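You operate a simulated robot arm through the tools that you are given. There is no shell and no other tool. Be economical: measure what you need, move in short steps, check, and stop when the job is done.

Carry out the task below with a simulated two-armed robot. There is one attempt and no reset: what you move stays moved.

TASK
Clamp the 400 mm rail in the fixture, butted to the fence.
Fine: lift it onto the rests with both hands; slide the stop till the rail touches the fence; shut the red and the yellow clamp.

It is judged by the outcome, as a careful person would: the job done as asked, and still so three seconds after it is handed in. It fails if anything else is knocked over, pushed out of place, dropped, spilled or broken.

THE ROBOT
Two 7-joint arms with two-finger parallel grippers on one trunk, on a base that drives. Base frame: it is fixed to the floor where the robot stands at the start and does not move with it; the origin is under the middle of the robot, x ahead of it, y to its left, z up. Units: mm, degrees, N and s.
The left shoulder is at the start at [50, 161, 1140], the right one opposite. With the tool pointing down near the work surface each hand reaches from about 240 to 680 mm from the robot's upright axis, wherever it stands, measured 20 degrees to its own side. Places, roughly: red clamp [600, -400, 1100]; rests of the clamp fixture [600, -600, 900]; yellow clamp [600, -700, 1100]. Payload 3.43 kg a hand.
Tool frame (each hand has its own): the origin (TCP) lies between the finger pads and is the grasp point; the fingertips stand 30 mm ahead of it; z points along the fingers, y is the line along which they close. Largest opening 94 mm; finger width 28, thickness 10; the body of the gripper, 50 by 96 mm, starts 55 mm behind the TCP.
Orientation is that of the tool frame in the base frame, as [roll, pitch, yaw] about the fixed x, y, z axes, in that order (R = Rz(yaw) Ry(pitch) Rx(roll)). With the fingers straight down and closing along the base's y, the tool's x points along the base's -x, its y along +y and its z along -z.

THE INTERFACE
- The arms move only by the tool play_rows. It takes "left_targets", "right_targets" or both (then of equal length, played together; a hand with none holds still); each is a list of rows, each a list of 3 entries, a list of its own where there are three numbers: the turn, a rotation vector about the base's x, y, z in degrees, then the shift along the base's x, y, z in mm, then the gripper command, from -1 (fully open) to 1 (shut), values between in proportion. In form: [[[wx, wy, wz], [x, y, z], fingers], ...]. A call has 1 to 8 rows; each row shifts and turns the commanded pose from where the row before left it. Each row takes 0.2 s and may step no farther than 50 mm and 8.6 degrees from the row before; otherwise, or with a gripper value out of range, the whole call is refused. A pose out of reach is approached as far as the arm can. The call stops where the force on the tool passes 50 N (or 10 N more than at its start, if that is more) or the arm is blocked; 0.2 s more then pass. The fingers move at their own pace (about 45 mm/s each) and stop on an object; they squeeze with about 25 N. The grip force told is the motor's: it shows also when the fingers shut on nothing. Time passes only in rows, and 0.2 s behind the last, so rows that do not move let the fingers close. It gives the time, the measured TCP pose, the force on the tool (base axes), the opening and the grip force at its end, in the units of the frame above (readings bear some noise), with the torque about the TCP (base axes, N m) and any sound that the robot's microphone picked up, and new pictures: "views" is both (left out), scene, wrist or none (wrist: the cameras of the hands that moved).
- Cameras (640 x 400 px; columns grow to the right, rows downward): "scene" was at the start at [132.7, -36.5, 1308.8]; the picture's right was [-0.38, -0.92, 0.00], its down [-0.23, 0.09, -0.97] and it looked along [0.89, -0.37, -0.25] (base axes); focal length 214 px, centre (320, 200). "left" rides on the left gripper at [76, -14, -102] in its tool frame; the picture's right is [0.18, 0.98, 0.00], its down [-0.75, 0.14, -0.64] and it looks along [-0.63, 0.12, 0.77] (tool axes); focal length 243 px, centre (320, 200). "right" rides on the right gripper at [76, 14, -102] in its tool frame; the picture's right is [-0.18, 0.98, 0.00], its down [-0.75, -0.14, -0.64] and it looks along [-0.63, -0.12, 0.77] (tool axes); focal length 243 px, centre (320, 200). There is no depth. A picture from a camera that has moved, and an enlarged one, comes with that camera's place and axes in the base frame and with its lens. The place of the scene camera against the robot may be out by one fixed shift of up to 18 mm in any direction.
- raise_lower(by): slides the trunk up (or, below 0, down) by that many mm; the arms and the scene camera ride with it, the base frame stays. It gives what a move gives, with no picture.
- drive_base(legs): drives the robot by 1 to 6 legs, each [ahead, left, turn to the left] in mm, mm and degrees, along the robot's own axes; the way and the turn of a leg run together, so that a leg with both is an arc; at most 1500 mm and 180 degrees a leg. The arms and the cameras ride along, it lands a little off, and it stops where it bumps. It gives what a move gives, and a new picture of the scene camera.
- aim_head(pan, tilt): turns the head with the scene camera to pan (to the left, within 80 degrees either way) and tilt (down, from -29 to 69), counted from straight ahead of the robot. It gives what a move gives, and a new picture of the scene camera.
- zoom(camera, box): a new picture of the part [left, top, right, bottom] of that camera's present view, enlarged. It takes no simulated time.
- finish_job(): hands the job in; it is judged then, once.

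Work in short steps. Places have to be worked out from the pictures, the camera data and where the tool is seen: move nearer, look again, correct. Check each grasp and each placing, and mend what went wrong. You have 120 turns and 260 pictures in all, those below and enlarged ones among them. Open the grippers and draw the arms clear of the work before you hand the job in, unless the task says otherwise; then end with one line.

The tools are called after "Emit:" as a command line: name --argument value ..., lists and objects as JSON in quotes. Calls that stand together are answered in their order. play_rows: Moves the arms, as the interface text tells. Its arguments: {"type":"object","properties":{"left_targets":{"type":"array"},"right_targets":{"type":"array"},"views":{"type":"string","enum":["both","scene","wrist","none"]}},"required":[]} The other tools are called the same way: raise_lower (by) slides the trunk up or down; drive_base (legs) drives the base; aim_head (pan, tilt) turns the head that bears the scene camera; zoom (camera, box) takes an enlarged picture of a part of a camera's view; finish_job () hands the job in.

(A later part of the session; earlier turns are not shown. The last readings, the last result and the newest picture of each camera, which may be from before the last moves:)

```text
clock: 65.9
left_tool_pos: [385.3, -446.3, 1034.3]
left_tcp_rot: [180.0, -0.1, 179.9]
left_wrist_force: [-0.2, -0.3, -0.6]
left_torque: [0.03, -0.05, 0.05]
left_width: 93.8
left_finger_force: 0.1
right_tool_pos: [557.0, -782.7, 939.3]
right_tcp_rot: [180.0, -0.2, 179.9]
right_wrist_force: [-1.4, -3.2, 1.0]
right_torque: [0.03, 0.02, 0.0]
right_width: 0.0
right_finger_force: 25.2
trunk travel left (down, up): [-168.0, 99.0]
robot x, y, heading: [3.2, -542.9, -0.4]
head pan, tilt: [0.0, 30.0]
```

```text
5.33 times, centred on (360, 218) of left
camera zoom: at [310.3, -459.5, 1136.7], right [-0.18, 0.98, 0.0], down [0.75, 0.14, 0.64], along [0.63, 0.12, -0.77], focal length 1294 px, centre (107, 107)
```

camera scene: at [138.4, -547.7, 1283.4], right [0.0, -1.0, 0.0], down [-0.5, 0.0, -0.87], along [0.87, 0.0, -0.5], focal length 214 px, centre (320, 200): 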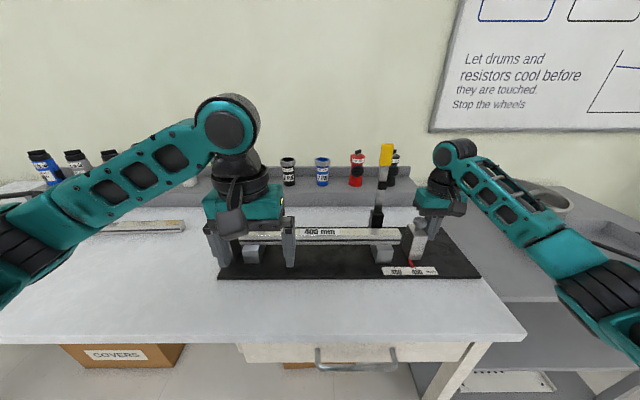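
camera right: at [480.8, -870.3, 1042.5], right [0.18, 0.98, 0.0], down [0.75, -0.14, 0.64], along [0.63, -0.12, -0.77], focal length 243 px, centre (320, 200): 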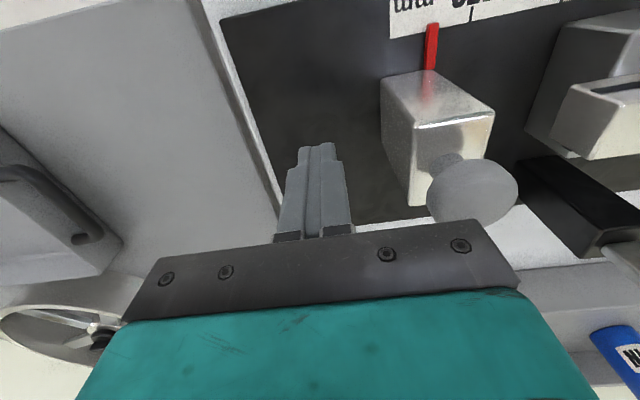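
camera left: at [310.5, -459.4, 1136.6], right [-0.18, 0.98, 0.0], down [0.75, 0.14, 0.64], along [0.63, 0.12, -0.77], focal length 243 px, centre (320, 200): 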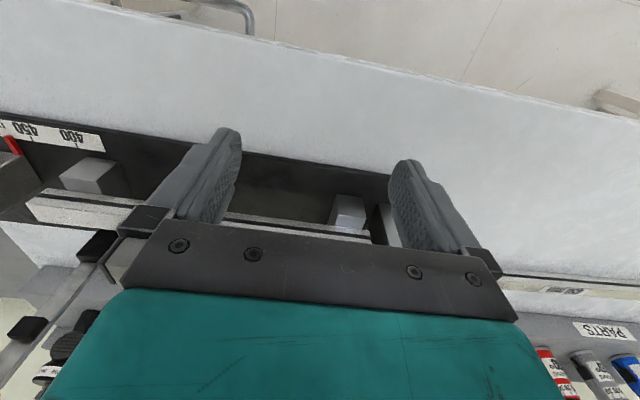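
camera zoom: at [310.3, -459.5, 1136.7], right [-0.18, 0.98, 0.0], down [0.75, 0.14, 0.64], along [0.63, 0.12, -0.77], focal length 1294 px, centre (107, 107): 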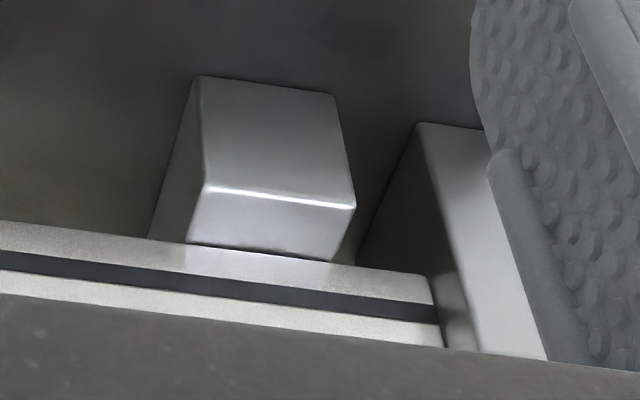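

About 3 mm of gap is left and force is only 3 N (sliding). Keep going.

Emit:
play_rows --right_targets '[[[0, 0, 0], [0, 1.5, 0], 1], [[0, 0, 0], [0, 1.5, 0], 1], [[0, 0, 0], [0, 1.5, 0], 1], [[0, 0, 0], [0, 1.5, 0], 1]]' --views "none"

Emit:
zoom --camera "left" --box '[300, 180, 420, 255]'

```text
clock: 66.9
left_tool_pos: [385.7, -450.0, 1033.0]
left_tcp_rot: [179.8, 0.0, 179.8]
left_wrist_force: [0.0, -0.2, 0.2]
left_torque: [0.0, 0.0, -0.01]
left_width: 93.8
left_finger_force: 0.0
right_tool_pos: [556.6, -781.3, 940.2]
right_tcp_rot: [-180.0, -0.2, 179.6]
right_wrist_force: [0.3, -28.1, -0.2]
right_torque: [0.03, 0.02, 0.43]
right_width: 0.2
right_finger_force: 24.8
trunk travel left (down, up): [-168.0, 99.0]
robot x, y, heading: [-0.3, -548.0, -0.2]
head pan, tilt: [0.0, 30.0]
```

```text
5.33 times, centred on (360, 218) of left
camera zoom: at [310.6, -462.3, 1136.9], right [-0.18, 0.98, 0.0], down [0.75, 0.14, 0.64], along [0.63, 0.12, -0.77], focal length 1294 px, centre (107, 107)
```

zoom: 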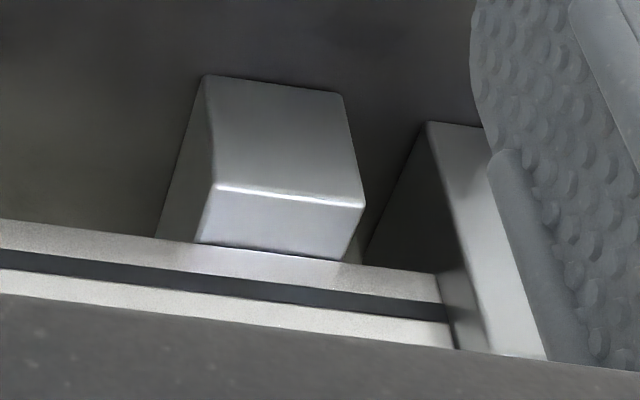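

28 N: the rail is butted hard between stop and fence. I keep the right hand holding the stop, and move the left toward the red lever to look at it.

Emit:
play_rows --left_targets '[[[0, 0, 0], [5, 20, 20], -1], [[0, 0, 0], [15, 20, 20], -1], [[0, 0, 0], [25, 20, 10], -1], [[0, 0, 0], [25, 10, 3], -1]]' --views "both"

Emit:
zoom --camera "scene" --box '[180, 110, 460, 290]'

```text
clock: 67.9
left_tool_pos: [455.8, -378.8, 1089.0]
left_tcp_rot: [179.8, 0.0, 179.9]
left_wrist_force: [0.3, 0.6, 0.6]
left_torque: [-0.02, 0.03, -0.01]
left_width: 94.1
left_finger_force: 0.0
right_tool_pos: [556.1, -781.4, 939.6]
right_tcp_rot: [-179.8, -0.1, 179.6]
right_wrist_force: [-0.2, -30.6, 2.4]
right_torque: [0.06, 0.06, 0.45]
right_width: 0.0
right_finger_force: 25.1
trunk travel left (down, up): [-168.0, 99.0]
robot x, y, heading: [0.2, -549.2, -0.3]
head pan, tilt: [0.0, 30.0]
camera scene: at [138.1, -551.0, 1283.4], right [0.0, -1.0, 0.0], down [-0.5, 0.01, -0.87], along [0.87, 0.0, -0.5], focal length 214 px, centre (320, 200)
camera left: at [380.6, -391.4, 1190.9], right [-0.18, 0.98, 0.0], down [0.75, 0.14, 0.64], along [0.63, 0.12, -0.77], focal length 243 px, centre (320, 200)
```

scene: 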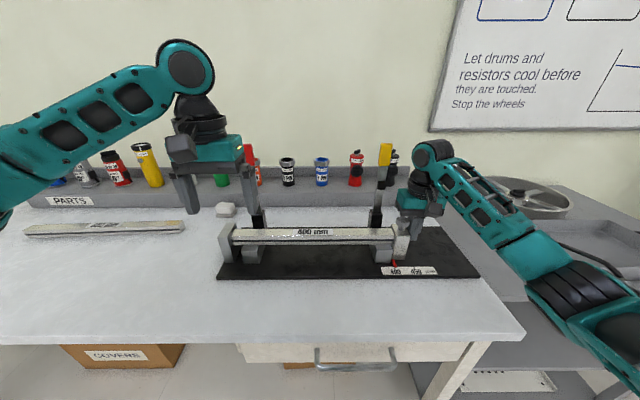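
left: 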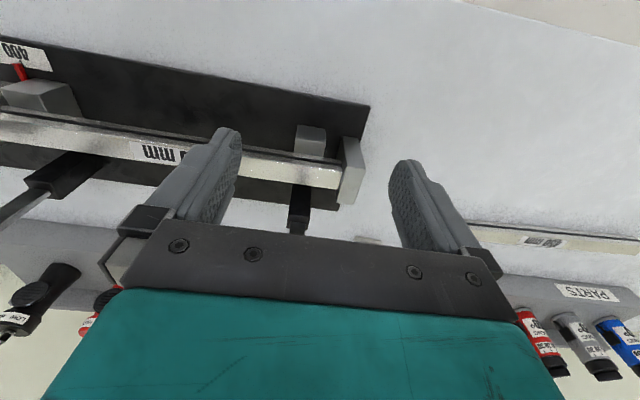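

```text
2.22 times, centred on (320, 200) of scene
camera zoom: at [138.1, -551.0, 1283.4], right [0.0, -1.0, 0.0], down [-0.5, 0.01, -0.87], along [0.87, 0.0, -0.5], focal length 477 px, centre (320, 200)
```

zoom: 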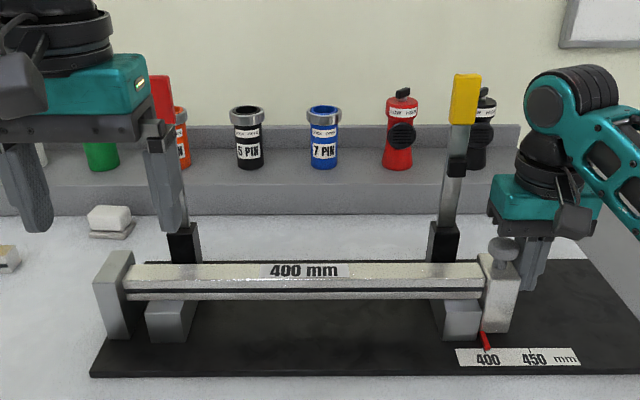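

The rail is butted, pointer at 400. Handle centres lie near z 1105, red lever at y ≈ -379, x ≈ 624. I advance the open left fingers at TCP z 1097 around the red lever.

Emit:
play_rows --left_targets '[[[0, 0, 0], [30, 0, 8], -1], [[0, 0, 0], [40, 0, 0], -1], [[0, 0, 0], [40, 0, 0], -1], [[0, 0, 0], [30, 0, 0], -1]]' --views "both"

Emit:
zoom --camera "scene" --box '[180, 100, 340, 260]'

```text
clock: 68.9
left_tool_pos: [596.0, -379.8, 1095.6]
left_tcp_rot: [179.8, 0.0, 179.8]
left_wrist_force: [0.0, 0.2, -0.1]
left_torque: [-0.02, 0.01, -0.01]
left_width: 94.0
left_finger_force: 0.2
right_tool_pos: [554.3, -780.8, 939.6]
right_tcp_rot: [-179.8, 0.0, 179.6]
right_wrist_force: [-0.3, -31.8, 1.1]
right_torque: [0.1, -0.01, 0.47]
right_width: 0.0
right_finger_force: 25.7
trunk travel left (down, up): [-168.0, 99.0]
robot x, y, heading: [2.4, -545.7, -0.3]
head pan, tilt: [0.0, 30.0]
camera scene: at [138.1, -551.1, 1283.4], right [0.0, -1.0, 0.0], down [-0.5, 0.01, -0.87], along [0.87, 0.0, -0.5], focal length 214 px, centre (320, 200)
camera left: at [520.5, -391.8, 1197.9], right [-0.18, 0.98, 0.0], down [0.75, 0.14, 0.64], along [0.63, 0.12, -0.77], focal length 243 px, centre (320, 200)
```

scene: 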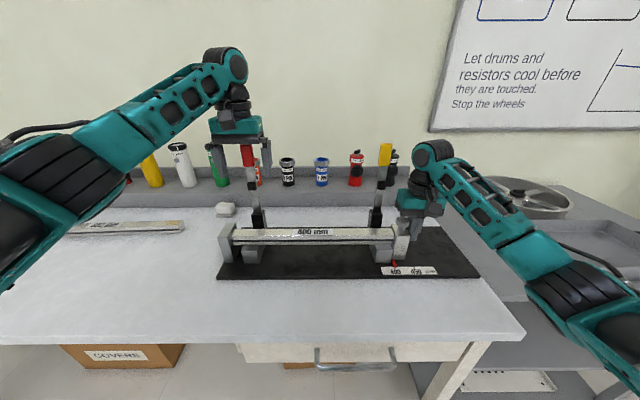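
left: 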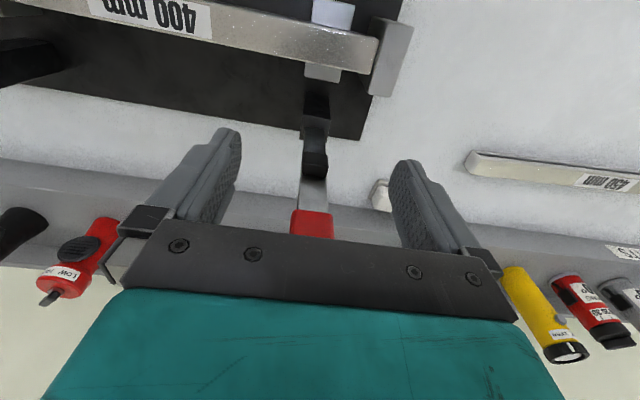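

```text
2.50 times, centred on (260, 180) of scene
camera zoom: at [138.1, -551.1, 1283.4], right [0.0, -1.0, 0.0], down [-0.5, 0.01, -0.87], along [0.87, 0.0, -0.5], focal length 536 px, centre (470, 250)
```

zoom: 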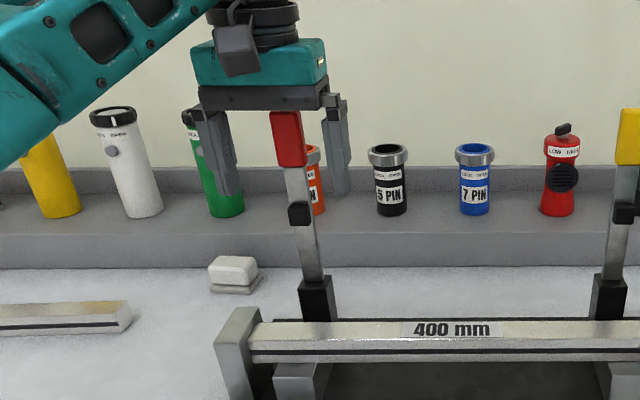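

The red lever stands between the fingers, handle front about x 628. I advance 36 mm more.

Emit:
play_rows --left_targets '[[[0, 0, 0], [12, 0, 0], -1], [[0, 0, 0], [12, 0, 0], -1], [[0, 0, 0], [12, 0, 0], -1]]' --views "wrist"

Emit:
zoom --camera "scene" --box '[180, 100, 340, 260]'

```text
clock: 69.7
left_tool_pos: [630.8, -378.8, 1096.0]
left_tcp_rot: [179.9, 0.1, 179.9]
left_wrist_force: [-0.2, 0.9, -0.1]
left_torque: [-0.04, -0.02, 0.02]
left_width: 93.7
left_finger_force: 0.0
right_tool_pos: [556.3, -782.5, 939.8]
right_tcp_rot: [-179.7, 0.0, 179.7]
right_wrist_force: [-0.6, -33.1, 0.9]
right_torque: [0.07, -0.03, 0.49]
right_width: 0.2
right_finger_force: 24.7
trunk travel left (down, up): [-168.0, 99.0]
robot x, y, heading: [-0.3, -545.4, -0.1]
head pan, tilt: [0.0, 30.0]
camera left: at [556.0, -391.1, 1197.4], right [-0.18, 0.98, 0.0], down [0.75, 0.14, 0.64], along [0.63, 0.12, -0.77], focal length 243 px, centre (320, 200)
```

left: 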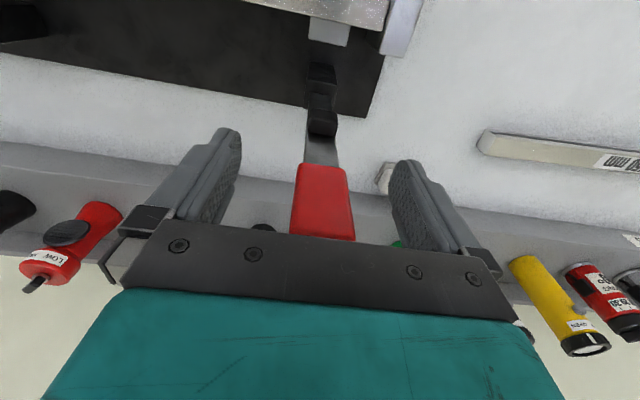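

```text
2.50 times, centred on (260, 180) of scene
camera zoom: at [138.2, -551.1, 1283.4], right [0.0, -1.0, 0.0], down [-0.5, 0.01, -0.87], along [0.87, 0.0, -0.5], focal length 536 px, centre (470, 250)
```

zoom: 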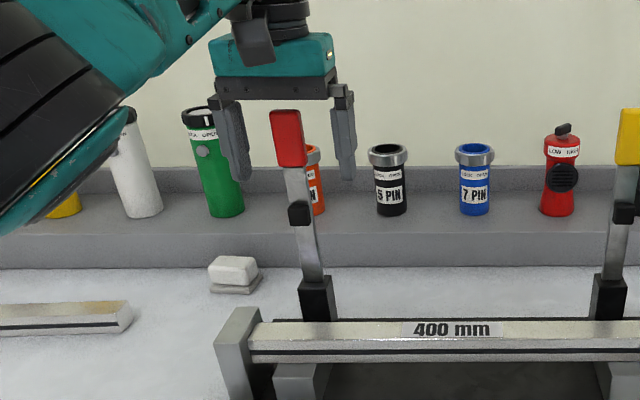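

The handle (z ≥ 1082, front x ≈ 626) is between the pads. I close on it.

Emit:
play_rows --left_targets '[[[0, 0, 0], [2, 0, 0], 1], [[0, 0, 0], [0, 0, 0], 1], [[0, 0, 0], [0, 0, 0], 1], [[0, 0, 0], [0, 0, 0], 1], [[0, 0, 0], [0, 0, 0], 1]]' --views "wrist"

```text
clock: 70.9
left_tool_pos: [631.4, -377.5, 1094.1]
left_tcp_rot: [179.9, 0.0, 179.9]
left_wrist_force: [0.2, -1.8, -1.2]
left_torque: [-0.72, -0.02, 0.08]
left_width: 28.1
left_finger_force: 36.5
right_tool_pos: [556.3, -781.4, 940.2]
right_tcp_rot: [-179.7, -0.1, 179.5]
right_wrist_force: [-0.5, -30.7, -0.1]
right_torque: [0.08, 0.0, 0.45]
right_width: 0.0
right_finger_force: 24.8
trunk travel left (down, up): [-168.0, 99.0]
robot x, y, heading: [-0.6, -546.0, -0.3]
head pan, tilt: [0.0, 30.0]
camera left: at [556.4, -390.5, 1196.5], right [-0.18, 0.98, 0.0], down [0.75, 0.14, 0.64], along [0.63, 0.12, -0.77], focal length 243 px, centre (320, 200)
```

left: 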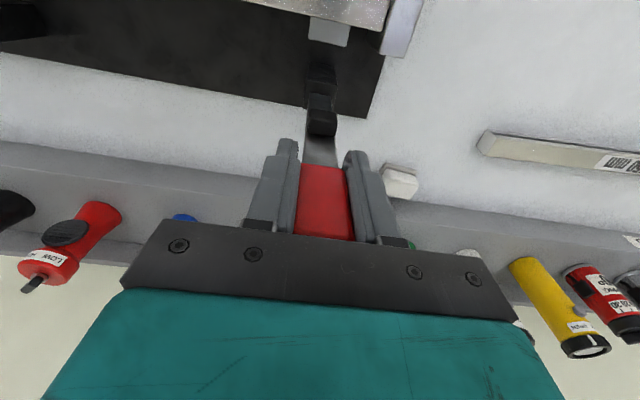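

Gripped (28 mm handle). I start the arc toward me, three small steps, and watch force.

Emit:
play_rows --left_targets '[[[0, 0, 0], [-11, 0, -0.3], 1], [[0, 0, 0], [-11, 0, -0.5], 1], [[0, 0, 0], [-11, 0, -1.5], 1], [[0, 0, 0], [-10.5, 0, -2.4], 1]]' --views "scene"

Emit:
zoom --camera "scene" --box '[180, 100, 340, 260]'

```text
clock: 71.9
left_tool_pos: [628.7, -378.3, 1096.0]
left_tcp_rot: [180.0, -0.6, -180.0]
left_wrist_force: [2.3, 8.4, -30.1]
left_torque: [-1.53, -0.21, -0.12]
left_width: 27.8
left_finger_force: 44.7
left hand out of reach, approached as far as the arm can: row 1, 2, 3, 4
right_tool_pos: [554.9, -780.6, 939.2]
right_tcp_rot: [-179.5, -0.2, 179.5]
right_wrist_force: [-8.6, -36.9, 8.1]
right_torque: [0.24, 0.11, 0.65]
right_width: 0.0
right_finger_force: 24.6
trunk travel left (down, up): [-168.0, 99.0]
robot x, y, heading: [1.2, -544.3, -0.2]
head pan, tilt: [0.0, 30.0]
camera scene: at [140.0, -549.2, 1282.9], right [0.0, -1.0, 0.0], down [-0.5, 0.0, -0.87], along [0.87, 0.0, -0.5], focal length 214 px, centre (320, 200)
```

scene: 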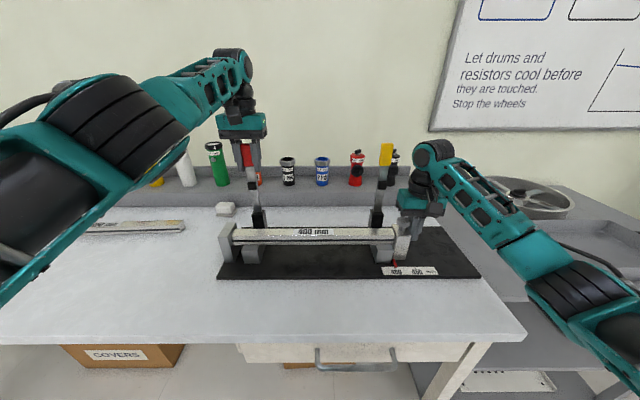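

```text
2.50 times, centred on (260, 180) of scene
camera zoom: at [140.0, -549.2, 1282.9], right [0.0, -1.0, 0.0], down [-0.5, 0.0, -0.87], along [0.87, 0.0, -0.5], focal length 536 px, centre (470, 250)
```

zoom: 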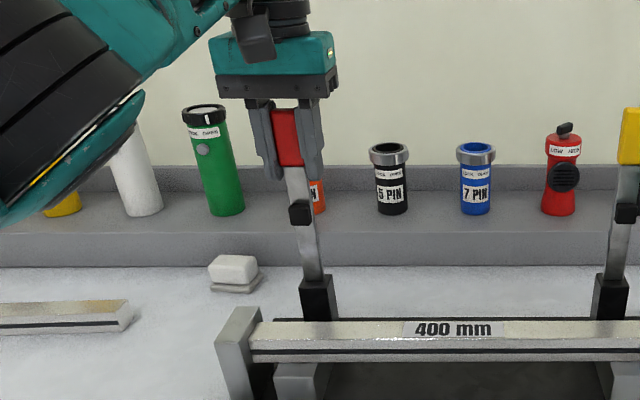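

The left arm reports being out of reach here and strains upward. I open the fingers at once and reassess.

Emit:
play_rows --left_targets '[[[0, 0, 0], [0, 0, 0], -1], [[0, 0, 0], [0, 0, 0], -1], [[0, 0, 0], [0, 0, 0], -1], [[0, 0, 0], [0, 0, 0], -1]]' --views "wrist"

```text
clock: 72.9
left_tool_pos: [628.5, -382.1, 1100.5]
left_tcp_rot: [179.8, -0.1, 179.9]
left_wrist_force: [-0.2, 0.5, 0.0]
left_torque: [-0.03, -0.05, -0.02]
left_width: 93.9
left_finger_force: 0.1
right_tool_pos: [557.0, -782.5, 939.1]
right_tcp_rot: [-179.8, 0.0, 179.5]
right_wrist_force: [2.7, -30.4, -1.6]
right_torque: [0.04, 0.0, 0.39]
right_width: 0.1
right_finger_force: 25.2
trunk travel left (down, up): [-168.0, 99.0]
robot x, y, heading: [2.0, -545.3, -0.3]
head pan, tilt: [0.0, 30.0]
camera left: at [554.1, -393.8, 1202.5], right [-0.18, 0.98, 0.0], down [0.75, 0.14, 0.64], along [0.63, 0.12, -0.77], focal length 243 px, centre (320, 200)
```

left: 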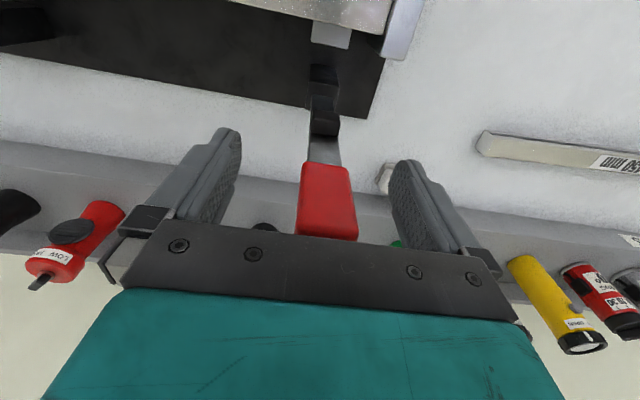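

The left arm is at its reach limit (wrist far above the shoulder). I back the right hand off the stop, then raise the trunk 95 mm to get a better posture; both hands ride straight up, clear of everything.

Emit:
play_rows --right_targets '[[[0, 0, 0], [0, -8, 0], 1], [[0, 0, 0], [0, -15, 0], 1], [[0, 0, 0], [0, -15, 0], 1]]' --views "none"

Emit:
raise_lower --by 95

Emit:
play_rows --left_targets '[[[0, 0, 0], [-40, 0, 0], -1], [[0, 0, 0], [-45, 0, 0], -1], [[0, 0, 0], [-45, 0, -10], -1], [[0, 0, 0], [-45, 0, -20], -1], [[0, 0, 0], [-40, 0, -25], -1], [[0, 0, 0], [0, 0, -25], -1]]' --views "scene"

Emit:
zoom --camera "scene" --box '[200, 180, 480, 340]'

```text
clock: 73.7
left_tool_pos: [628.1, -377.2, 1099.5]
left_tcp_rot: [-180.0, -0.1, 179.9]
left_wrist_force: [0.3, 0.1, 1.2]
left_torque: [-0.01, -0.01, -0.02]
left_width: 93.9
left_finger_force: 0.1
right_tool_pos: [556.3, -812.2, 941.4]
right_tcp_rot: [179.9, 0.0, 180.0]
right_wrist_force: [0.5, -0.5, 0.5]
right_torque: [-0.04, 0.0, -0.04]
right_width: 0.2
right_finger_force: 24.8
trunk travel left (down, up): [-168.0, 99.0]
robot x, y, heading: [3.6, -548.2, -0.4]
head pan, tilt: [0.0, 30.0]
```

```text
clock: 75.0
left_tool_pos: [629.2, -378.4, 1194.2]
left_tcp_rot: [179.9, 0.0, 179.9]
left_wrist_force: [0.0, -0.1, 0.4]
left_torque: [0.0, 0.0, 0.0]
left_width: 93.8
left_finger_force: 0.0
right_tool_pos: [555.4, -813.6, 1035.4]
right_tcp_rot: [-180.0, -0.1, 179.9]
right_wrist_force: [-0.1, -0.1, -0.9]
right_torque: [-0.03, 0.01, 0.01]
right_width: 0.2
right_finger_force: 25.7
trunk travel left (down, up): [-263.0, 4.0]
robot x, y, heading: [3.0, -547.0, -0.1]
head pan, tilt: [0.0, 30.0]
```

```text
clock: 75.8
left_tool_pos: [607.6, -323.7, 1162.2]
left_tcp_rot: [-175.2, -8.5, -166.1]
left_wrist_force: [0.8, 6.3, 19.3]
left_torque: [-0.81, -0.43, 0.13]
left_width: 92.4
left_finger_force: 0.0
left hand out of reach, approached as far as the arm can: row 1, 2
right_tool_pos: [555.5, -814.6, 1035.4]
right_tcp_rot: [-179.9, -0.1, 179.8]
right_wrist_force: [0.9, 0.3, -0.4]
right_torque: [-0.02, -0.02, 0.01]
right_width: 0.0
right_finger_force: 24.4
trunk travel left (down, up): [-263.0, 4.0]
robot x, y, heading: [2.9, -543.6, -0.2]
head pan, tilt: [0.0, 30.0]
stopped in row 4 (left hand): the force on the tool passed its limit at 226 N (the readings are from after the stop); the commanded pose is now the measured one
camera scene: at [137.7, -547.1, 1378.6], right [0.0, -1.0, 0.0], down [-0.5, 0.0, -0.87], along [0.87, 0.0, -0.5], focal length 214 px, centre (320, 200)
```

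scene: 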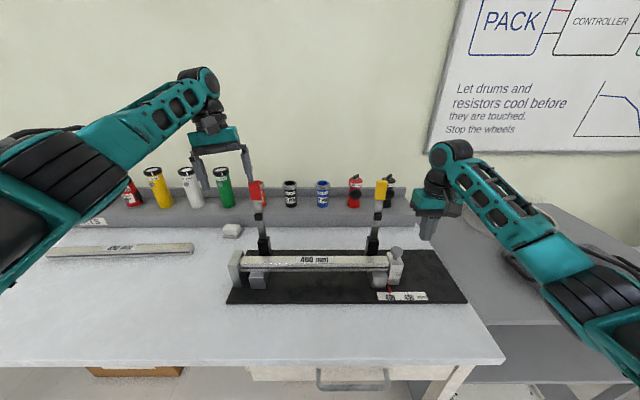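

```text
2.29 times, centred on (340, 260) of scene
camera zoom: at [137.7, -547.1, 1378.6], right [0.0, -1.0, 0.0], down [-0.5, 0.0, -0.87], along [0.87, 0.0, -0.5], focal length 490 px, centre (274, 63)
```

zoom: 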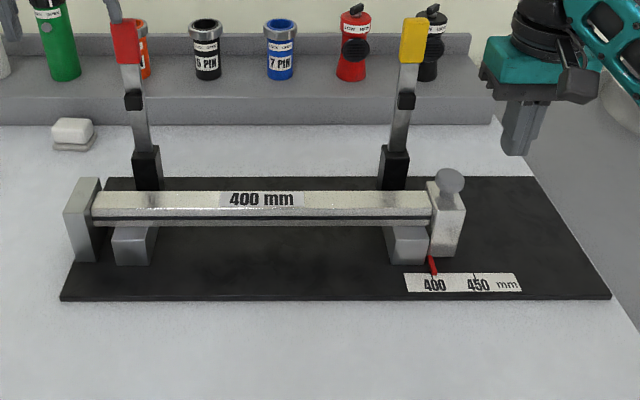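

The left arm snapped through a branch change and its finger now leans against the red lever's side; nothing looks displaced. I ease it away: up and to +y in small steps.

Emit:
play_rows --left_targets '[[[0, 0, 0], [0, 4, 6], -1], [[0, 0, 0], [0, 6, 10], -1], [[0, 0, 0], [0, 6, 12], -1]]' --views "both"

```text
clock: 76.6
left_tool_pos: [607.4, -309.5, 1187.4]
left_tcp_rot: [-175.3, -8.6, -166.1]
left_wrist_force: [0.9, 0.0, -0.2]
left_torque: [0.0, 0.01, 0.02]
left_width: 94.0
left_finger_force: 0.1
right_tool_pos: [554.6, -815.3, 1037.0]
right_tcp_rot: [180.0, -0.1, 179.8]
right_wrist_force: [0.2, 0.6, 0.1]
right_torque: [0.02, 0.0, 0.0]
right_width: 0.0
right_finger_force: 25.0
trunk travel left (down, up): [-263.0, 4.0]
robot x, y, heading: [3.7, -548.0, -0.5]
head pan, tilt: [0.0, 30.0]
camera scene: at [138.2, -548.2, 1378.4], right [0.0, -1.0, 0.0], down [-0.5, 0.0, -0.87], along [0.87, 0.0, -0.5], focal length 214 px, centre (320, 200)
camera left: at [551.0, -327.8, 1301.8], right [-0.42, 0.9, -0.05], down [0.77, 0.39, 0.51], along [0.48, 0.17, -0.86], focal length 243 px, centre (320, 200)
```

scene: 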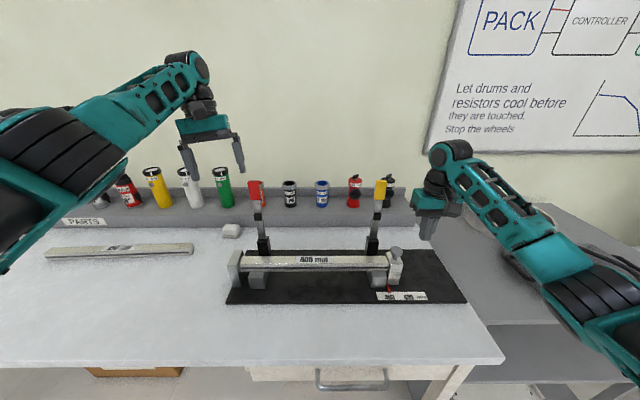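
left: 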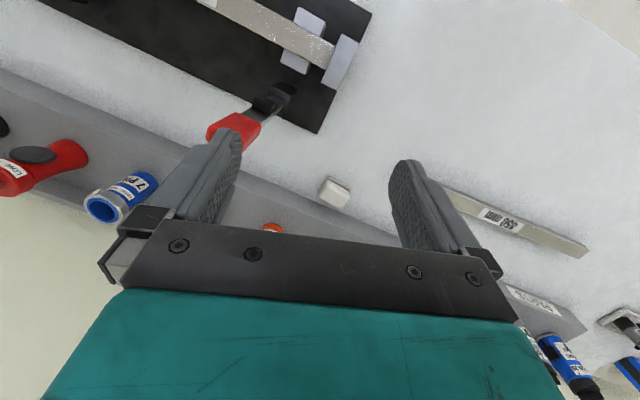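

Clear, nothing displaced. I now retract the left hand high and straighten its orientation.

Emit:
play_rows --left_targets '[[[3.3, -3.6, 0], [-20, 0, 5], -1], [[3.3, -3.6, 0], [-35, 0, 0], -1], [[0, 0, -7], [-40, 0, 0], -1], [[0, 0, -7], [-40, 0, 0], -1], [[0, 0, 0], [-40, 0, -20], -1], [[0, 0, 0], [-20, 0, -30], -1]]' --views "scene"

```text
clock: 78.0
left_tool_pos: [409.7, -311.7, 1142.8]
left_tcp_rot: [-179.8, 0.0, -179.8]
left_wrist_force: [-0.7, 0.1, 0.5]
left_torque: [0.02, 0.01, 0.01]
left_width: 94.2
left_finger_force: 0.1
right_tool_pos: [554.5, -814.5, 1035.9]
right_tcp_rot: [-180.0, 0.0, 179.8]
right_wrist_force: [-0.4, -0.1, -0.7]
right_torque: [0.0, -0.01, -0.03]
right_width: 0.1
right_finger_force: 24.6
trunk travel left (down, up): [-263.0, 4.0]
robot x, y, heading: [1.1, -545.9, -0.3]
head pan, tilt: [0.0, 30.0]
camera scene: at [138.3, -547.9, 1378.4], right [0.0, -1.0, 0.0], down [-0.5, 0.0, -0.87], along [0.87, 0.0, -0.5], focal length 214 px, centre (320, 200)
```

scene: 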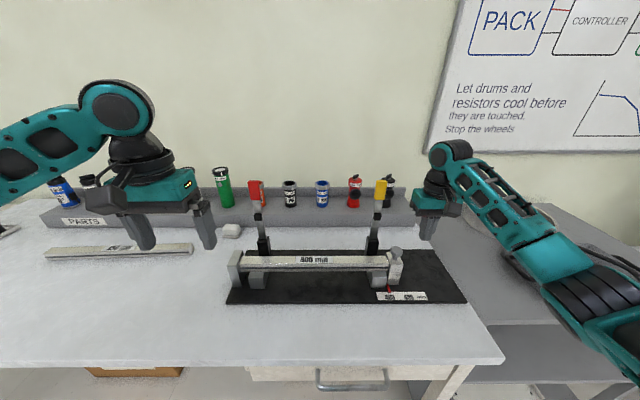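

To reach the levers comfortably I tilt the left hand 45° forward (fingers pointing ahead and down), still closing along y, and line up with the red lever.

Emit:
play_rows --left_targets '[[[0, -7.5, 0], [5, -11, -5], -1], [[0, -7.5, 0], [10, -11, -5], -1], [[0, -7.5, 0], [15, -11, -5], -1], [[0, -7.5, 0], [15, -11, -5], -1], [[0, -7.5, 0], [15, -11, -10], -1], [[0, -7.5, 0], [15, -10.5, -10], -1]]' --views "both"

```text
clock: 79.4
left_tool_pos: [489.5, -376.6, 1102.6]
left_tcp_rot: [-179.7, 45.3, -179.7]
left_wrist_force: [0.3, 0.1, -0.1]
left_torque: [-0.03, 0.02, -0.01]
left_width: 94.1
left_finger_force: 0.1
right_tool_pos: [555.0, -816.4, 1036.5]
right_tcp_rot: [180.0, 0.0, 179.9]
right_wrist_force: [0.1, 0.7, -0.4]
right_torque: [-0.02, -0.01, -0.01]
right_width: 0.2
right_finger_force: 25.3
trunk travel left (down, up): [-263.0, 4.0]
robot x, y, heading: [1.0, -546.9, -0.4]
head pan, tilt: [0.0, 30.0]
camera scene: at [138.5, -548.1, 1378.4], right [0.0, -1.0, 0.0], down [-0.5, 0.0, -0.87], along [0.87, 0.0, -0.5], focal length 214 px, centre (320, 200)
camera left: at [364.3, -388.3, 1121.6], right [-0.13, 0.98, -0.13], down [0.08, 0.15, 0.99], along [0.99, 0.12, -0.09], focal length 243 px, centre (320, 200)
```

scene: 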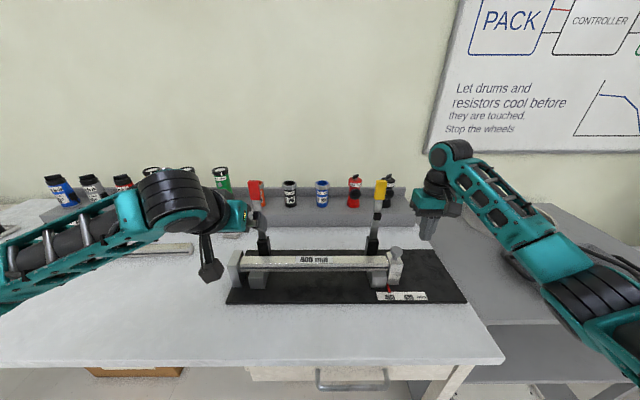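
left: 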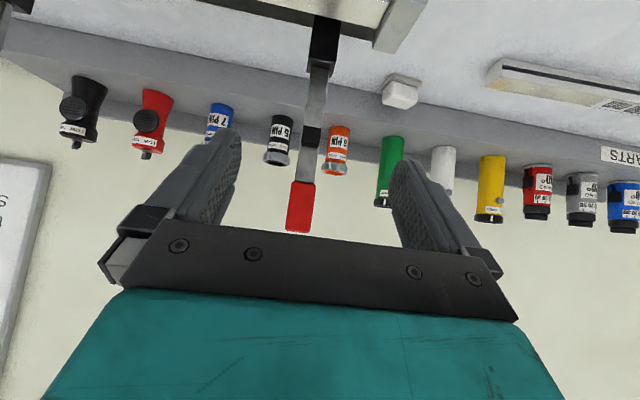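

Now I see the whole lever: handle z 1081–1135 at y ≈ -377, pad at z 1030, post top z ≈ 953 (pivot about there). I advance to x ≈ 630.

Emit:
play_rows --left_targets '[[[0, 0, 0], [32, 0, 0], -1], [[0, 0, 0], [32, 0, 0], -1], [[0, 0, 0], [32, 0, 0], -1], [[0, 0, 0], [25, -0.5, 1], -1], [[0, 0, 0], [20, -0.5, 1], -1]]' --views "both"

```text
clock: 80.6
left_tool_pos: [631.1, -376.0, 1107.3]
left_tcp_rot: [-179.6, 45.0, -179.7]
left_wrist_force: [0.4, 0.4, -0.2]
left_torque: [-0.02, 0.02, 0.03]
left_width: 93.8
left_finger_force: 0.0
right_tool_pos: [555.4, -815.4, 1036.2]
right_tcp_rot: [179.9, -0.1, 179.8]
right_wrist_force: [-1.1, -0.9, -1.2]
right_torque: [0.0, -0.04, 0.0]
right_width: 0.0
right_finger_force: 25.0
trunk travel left (down, up): [-263.0, 4.0]
robot x, y, heading: [0.3, -546.1, -0.4]
head pan, tilt: [0.0, 30.0]
camera scene: at [138.6, -548.2, 1378.3], right [0.0, -1.0, 0.0], down [-0.5, 0.0, -0.87], along [0.87, 0.0, -0.5], focal length 214 px, centre (320, 200)
camera left: at [505.5, -388.6, 1126.5], right [-0.13, 0.98, -0.13], down [0.08, 0.14, 0.99], along [0.99, 0.12, -0.1], focal length 243 px, centre (320, 200)
```

scene: 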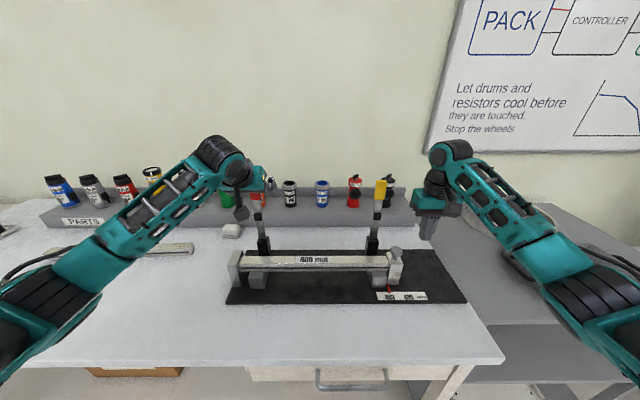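
left: 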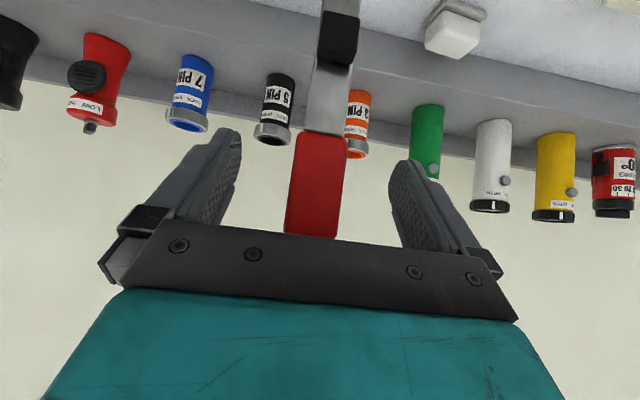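

Good posture, no reach warning. I close on the handle.

Emit:
play_rows --left_targets '[[[0, 0, 0], [0, 0, 0], 1], [[0, 0, 0], [0, 0, 0], 1], [[0, 0, 0], [0, 0, 0], 1], [[0, 0, 0], [0, 0, 0], 1], [[0, 0, 0], [-8, 0, 0], 1]]' --views "none"

```text
clock: 81.8
left_tool_pos: [623.4, -378.3, 1108.4]
left_tcp_rot: [-179.7, 45.3, -179.8]
left_wrist_force: [6.5, -8.1, 1.7]
left_torque: [0.09, -0.95, -0.08]
left_width: 32.3
left_finger_force: 40.2
right_tool_pos: [556.6, -817.1, 1034.4]
right_tcp_rot: [179.9, -0.1, 179.7]
right_wrist_force: [0.4, 0.0, 0.3]
right_torque: [0.01, -0.01, -0.03]
right_width: 0.2
right_finger_force: 25.3
trunk travel left (down, up): [-263.0, 4.0]
robot x, y, heading: [4.5, -544.4, -0.1]
head pan, tilt: [0.0, 30.0]
```

The lever follows easily (6.5 N). I follow the arc to about 40°.

Emit:
play_rows --left_targets '[[[0, 0, 0], [-14, 0, -0.8], 1], [[0, 0, 0], [-21.4, 0, -3.9], 1], [[0, 0, 0], [-20.7, 0, -6.8], 1], [[0, 0, 0], [-19.6, 0, -9.6], 1], [[0, 0, 0], [-18, 0, -12.2], 1]]' --views "both"

```text
clock: 83.0
left_tool_pos: [526.8, -379.1, 1072.0]
left_tcp_rot: [-179.7, 45.1, -179.8]
left_wrist_force: [4.6, -10.1, 4.0]
left_torque: [0.03, -1.01, -0.21]
left_width: 32.0
left_finger_force: 44.5
right_tool_pos: [555.5, -815.3, 1035.2]
right_tcp_rot: [179.8, -0.1, 179.9]
right_wrist_force: [-0.1, -0.2, 0.0]
right_torque: [0.0, 0.03, 0.0]
right_width: 0.2
right_finger_force: 25.3
trunk travel left (down, up): [-263.0, 4.0]
robot x, y, heading: [5.1, -545.7, -0.5]
head pan, tilt: [0.0, 30.0]
camera scene: at [138.6, -549.7, 1378.3], right [-0.01, -1.0, 0.0], down [-0.5, 0.0, -0.87], along [0.87, 0.0, -0.5], focal length 214 px, centre (320, 200)
camera left: at [401.8, -390.4, 1089.6], right [-0.13, 0.98, -0.13], down [0.08, 0.14, 0.99], along [0.99, 0.12, -0.09], focal length 243 px, centre (320, 200)
```

scene: 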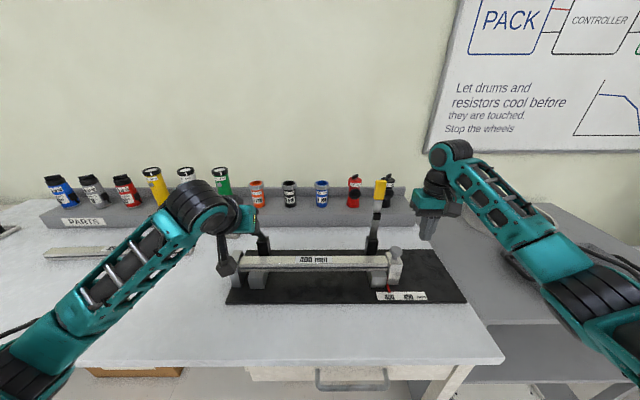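
left: 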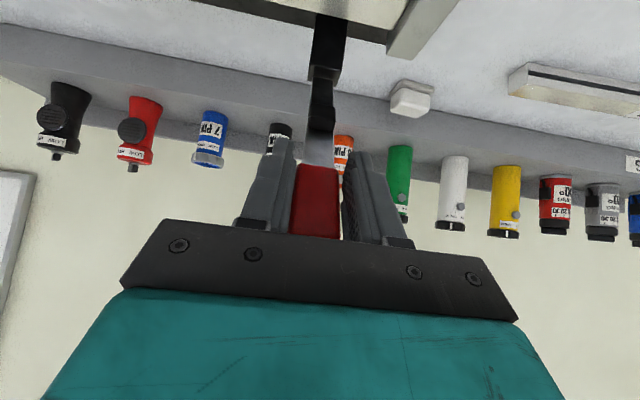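

Lever following nicely. Continue the arc to about 80°.

Emit:
play_rows --left_targets '[[[0, 0, 0], [-16.1, 0, -14.6], 1], [[0, 0, 0], [-13.9, 0, -16.8], 1], [[0, 0, 0], [-11.5, 0, -18.4], 1], [[0, 0, 0], [-8.9, 0, -19.9], 1]]' --views "scene"

Emit:
zoom --camera "scene" --box '[180, 180, 420, 320]'

```text
clock: 84.0
left_tool_pos: [476.1, -377.4, 1001.0]
left_tcp_rot: [-179.7, 45.0, -179.7]
left_wrist_force: [-0.7, -0.4, 0.1]
left_torque: [-0.02, -0.05, -0.03]
left_width: 0.2
left_finger_force: 33.0
right_tool_pos: [555.3, -814.9, 1035.6]
right_tcp_rot: [180.0, -0.2, 179.9]
right_wrist_force: [-0.4, 0.2, -1.0]
right_torque: [0.01, 0.0, 0.01]
right_width: 0.0
right_finger_force: 25.2
trunk travel left (down, up): [-263.0, 4.0]
robot x, y, heading: [3.4, -547.1, -0.3]
head pan, tilt: [0.0, 30.0]
camera scene: at [138.3, -548.0, 1378.4], right [0.0, -1.0, 0.0], down [-0.5, 0.0, -0.87], along [0.87, 0.0, -0.5], focal length 214 px, centre (320, 200)
```

scene: 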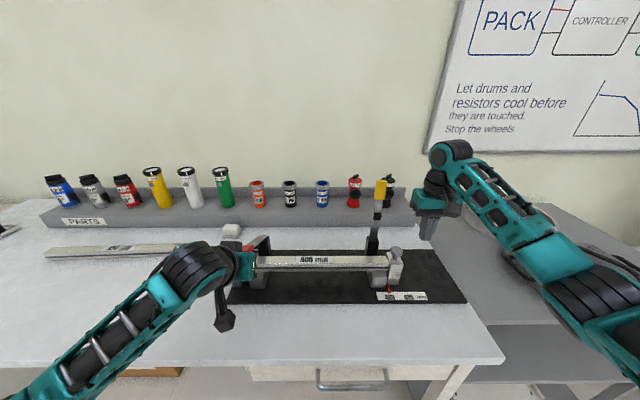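

```text
2.67 times, centred on (300, 250) of scene
camera zoom: at [138.3, -548.0, 1378.4], right [0.0, -1.0, 0.0], down [-0.5, 0.0, -0.87], along [0.87, 0.0, -0.5], focal length 572 px, centre (373, 67)
```

zoom: 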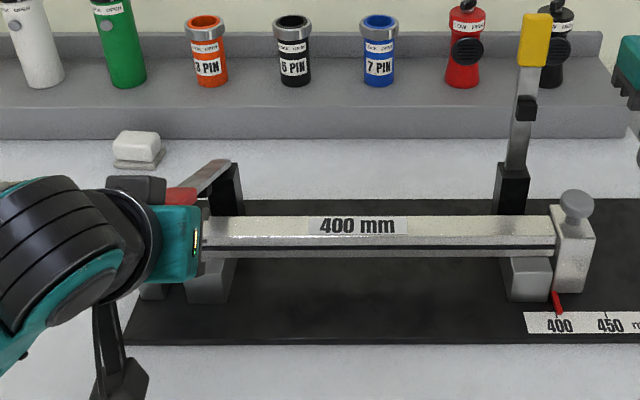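

The pads slipped off the handle at about 60°; the lever stays where it was left. I look from the wrist.

Emit:
zoom --camera "left" --box '[100, 0, 540, 275]'

Emit:
zoom --camera "scene" --box '[210, 210, 300, 300]'

```text
1.45 times, centred on (320, 138) of left
camera zoom: at [350.9, -389.8, 1019.7], right [-0.13, 0.98, -0.13], down [0.08, 0.14, 0.99], along [0.99, 0.12, -0.1], focal length 353 px, centre (320, 291)
```

zoom: 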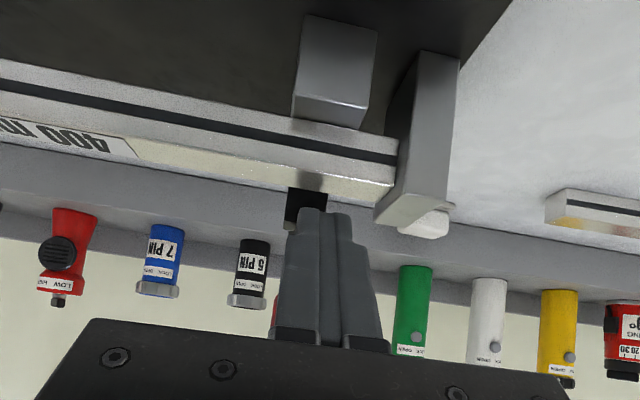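

```text
4.44 times, centred on (255, 255) of scene
camera zoom: at [138.3, -548.0, 1378.4], right [0.0, -1.0, 0.0], down [-0.5, 0.0, -0.87], along [0.87, 0.0, -0.5], focal length 953 px, centre (609, -44)
```

zoom: 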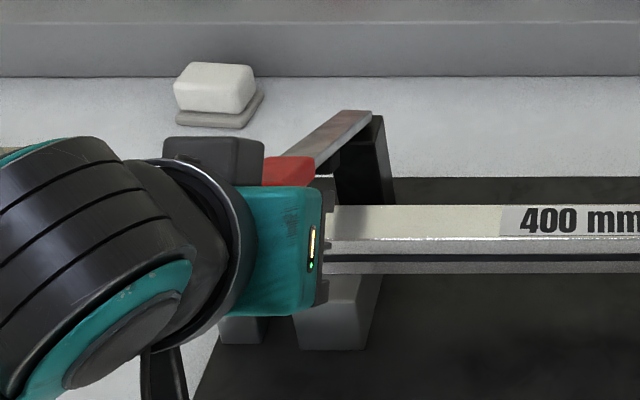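

The hand ended in front of and below the handle (lever at ~45–50°). I back away, go up, turn the fingers straight down, and will press the lever down from above with the closed tips.

Emit:
play_rows --left_targets '[[[0, 0, 0], [-40, 0, 0], 1], [[0, 0, 0], [-40, 0, 0], 1], [[0, 7.5, 0], [0, 0, 30], 1], [[0, 7.5, 0], [0, 0, 30], 1], [[0, 7.5, 0], [0, 0, 30], 1], [[0, 7.5, 0], [0, 0, 30], 1], [[0, 7.5, 0], [10, 0, 20], 1], [[0, 7.5, 0], [20, 0, 0], 1]]' --views "both"

Emit:
zoom --camera "scene" --box '[200, 180, 300, 300]'

```text
clock: 85.8
left_tool_pos: [427.9, -376.7, 1143.4]
left_tcp_rot: [-180.0, -0.1, -179.7]
left_wrist_force: [0.2, 0.7, 0.6]
left_torque: [0.0, 0.0, 0.0]
left_width: 0.0
left_finger_force: 32.6
right_tool_pos: [555.6, -814.7, 1035.3]
right_tcp_rot: [-180.0, -0.2, 179.8]
right_wrist_force: [0.2, -0.4, 0.6]
right_torque: [-0.03, -0.02, -0.01]
right_width: 0.1
right_finger_force: 25.2
trunk travel left (down, up): [-263.0, 4.0]
robot x, y, heading: [4.7, -542.1, -0.3]
head pan, tilt: [0.0, 30.0]
camera scene: at [138.9, -548.2, 1378.3], right [0.0, -1.0, 0.0], down [-0.5, 0.0, -0.87], along [0.87, 0.0, -0.5], focal length 214 px, centre (320, 200)
camera left: at [351.7, -388.6, 1246.8], right [-0.19, 0.98, 0.0], down [0.75, 0.15, 0.64], along [0.63, 0.12, -0.77], focal length 243 px, centre (320, 200)
```

scene: 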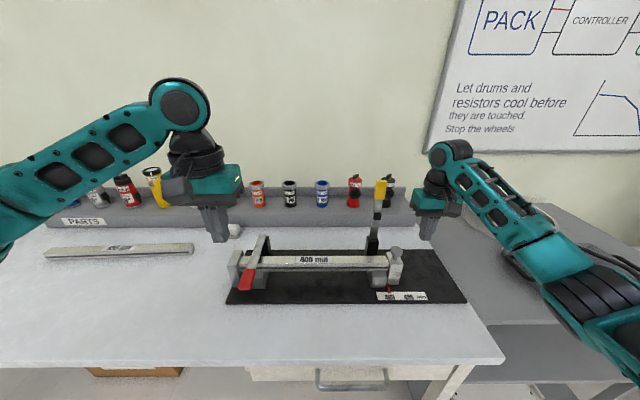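
left: 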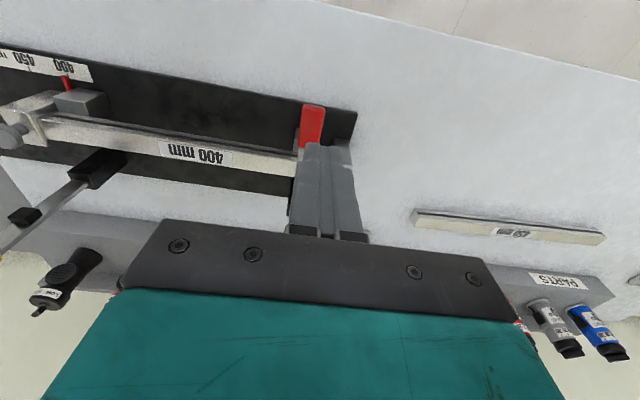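

```text
3.33 times, centred on (250, 240) of scene
camera zoom: at [138.9, -548.2, 1378.3], right [0.0, -1.0, 0.0], down [-0.5, 0.0, -0.87], along [0.87, 0.0, -0.5], focal length 715 px, centre (553, 67)
```

zoom: 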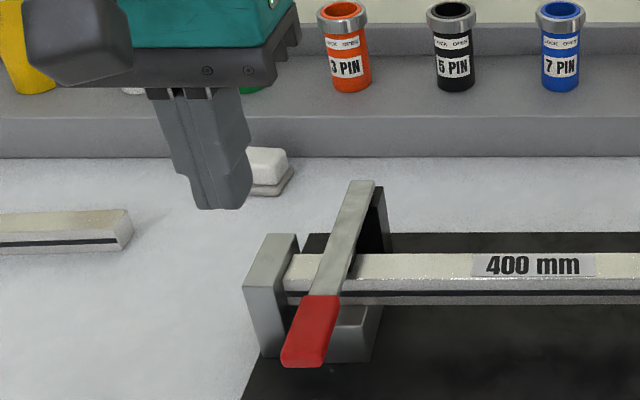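

The red lever has come fully down across the rail when I withdrew. I press on the handle from above to make sure it is fully shut.

Emit:
play_rows --left_targets '[[[0, 0, 0], [22, 0, -30], 1], [[0, 0, 0], [21, 0, -35], 1], [[0, 0, 0], [0, 0, -35], 1], [[0, 0, 0], [0, 0, -35], 1], [[0, 0, 0], [0, 0, -8], 1], [[0, 0, 0], [0, 0, -6], 1], [[0, 0, 0], [0, 0, -5], 1], [[0, 0, 0], [0, 0, -5], 1]]' --views "both"

Emit:
zoom --camera "scene" --box '[200, 180, 300, 300]'

```text
clock: 87.6
left_tool_pos: [468.2, -375.4, 989.9]
left_tcp_rot: [-179.7, 0.6, -179.8]
left_wrist_force: [-3.0, 1.2, 27.7]
left_torque: [0.02, 0.46, -0.02]
left_width: 0.0
left_finger_force: 33.3
right_tool_pos: [554.1, -815.0, 1037.4]
right_tcp_rot: [-179.9, 0.0, 179.8]
right_wrist_force: [-0.2, -0.2, -0.3]
right_torque: [-0.01, 0.01, 0.0]
right_width: 0.0
right_finger_force: 24.9
trunk travel left (down, up): [-263.0, 4.0]
robot x, y, heading: [2.4, -549.6, -0.4]
head pan, tilt: [0.0, 30.0]
camera scene: at [135.8, -548.8, 1379.3], right [0.0, -1.0, 0.0], down [-0.5, 0.0, -0.87], along [0.87, 0.0, -0.5], focal length 214 px, centre (320, 200)
camera left: at [392.7, -388.4, 1090.8], right [-0.19, 0.98, -0.01], down [0.75, 0.15, 0.65], along [0.64, 0.12, -0.76], focal length 243 px, centre (320, 200)
```

scene: 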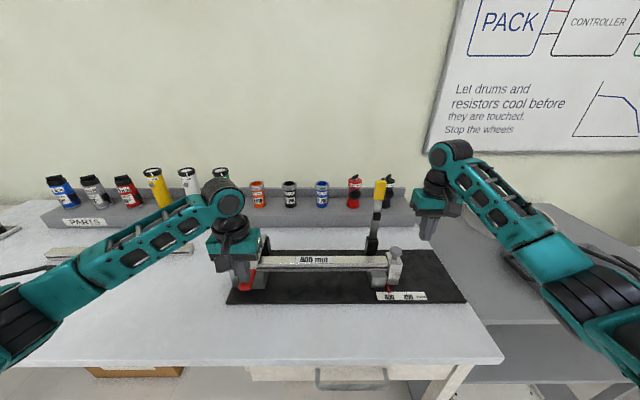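
left: 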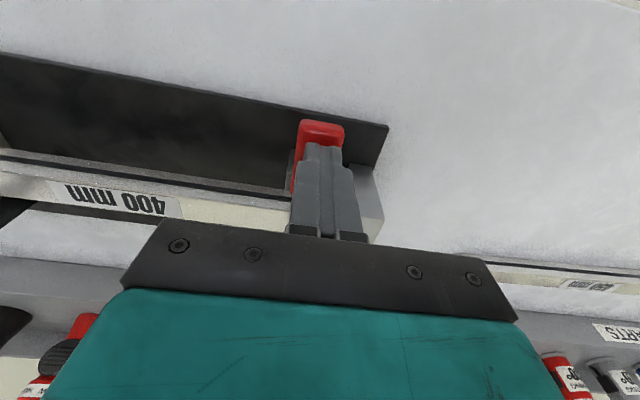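

```text
3.33 times, centred on (250, 240) of scene
camera zoom: at [135.8, -548.8, 1379.3], right [0.0, -1.0, 0.0], down [-0.5, 0.0, -0.87], along [0.87, 0.0, -0.5], focal length 715 px, centre (553, 67)
```

zoom: 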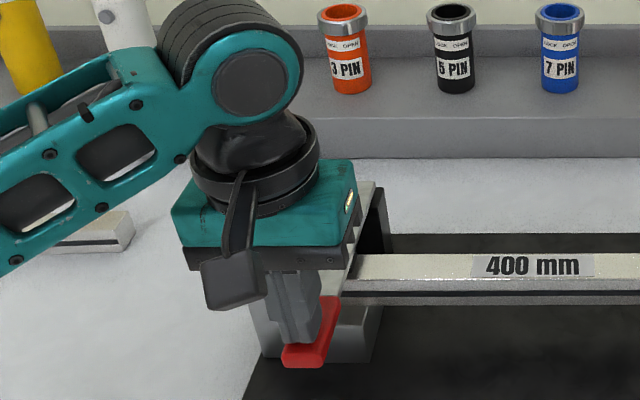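

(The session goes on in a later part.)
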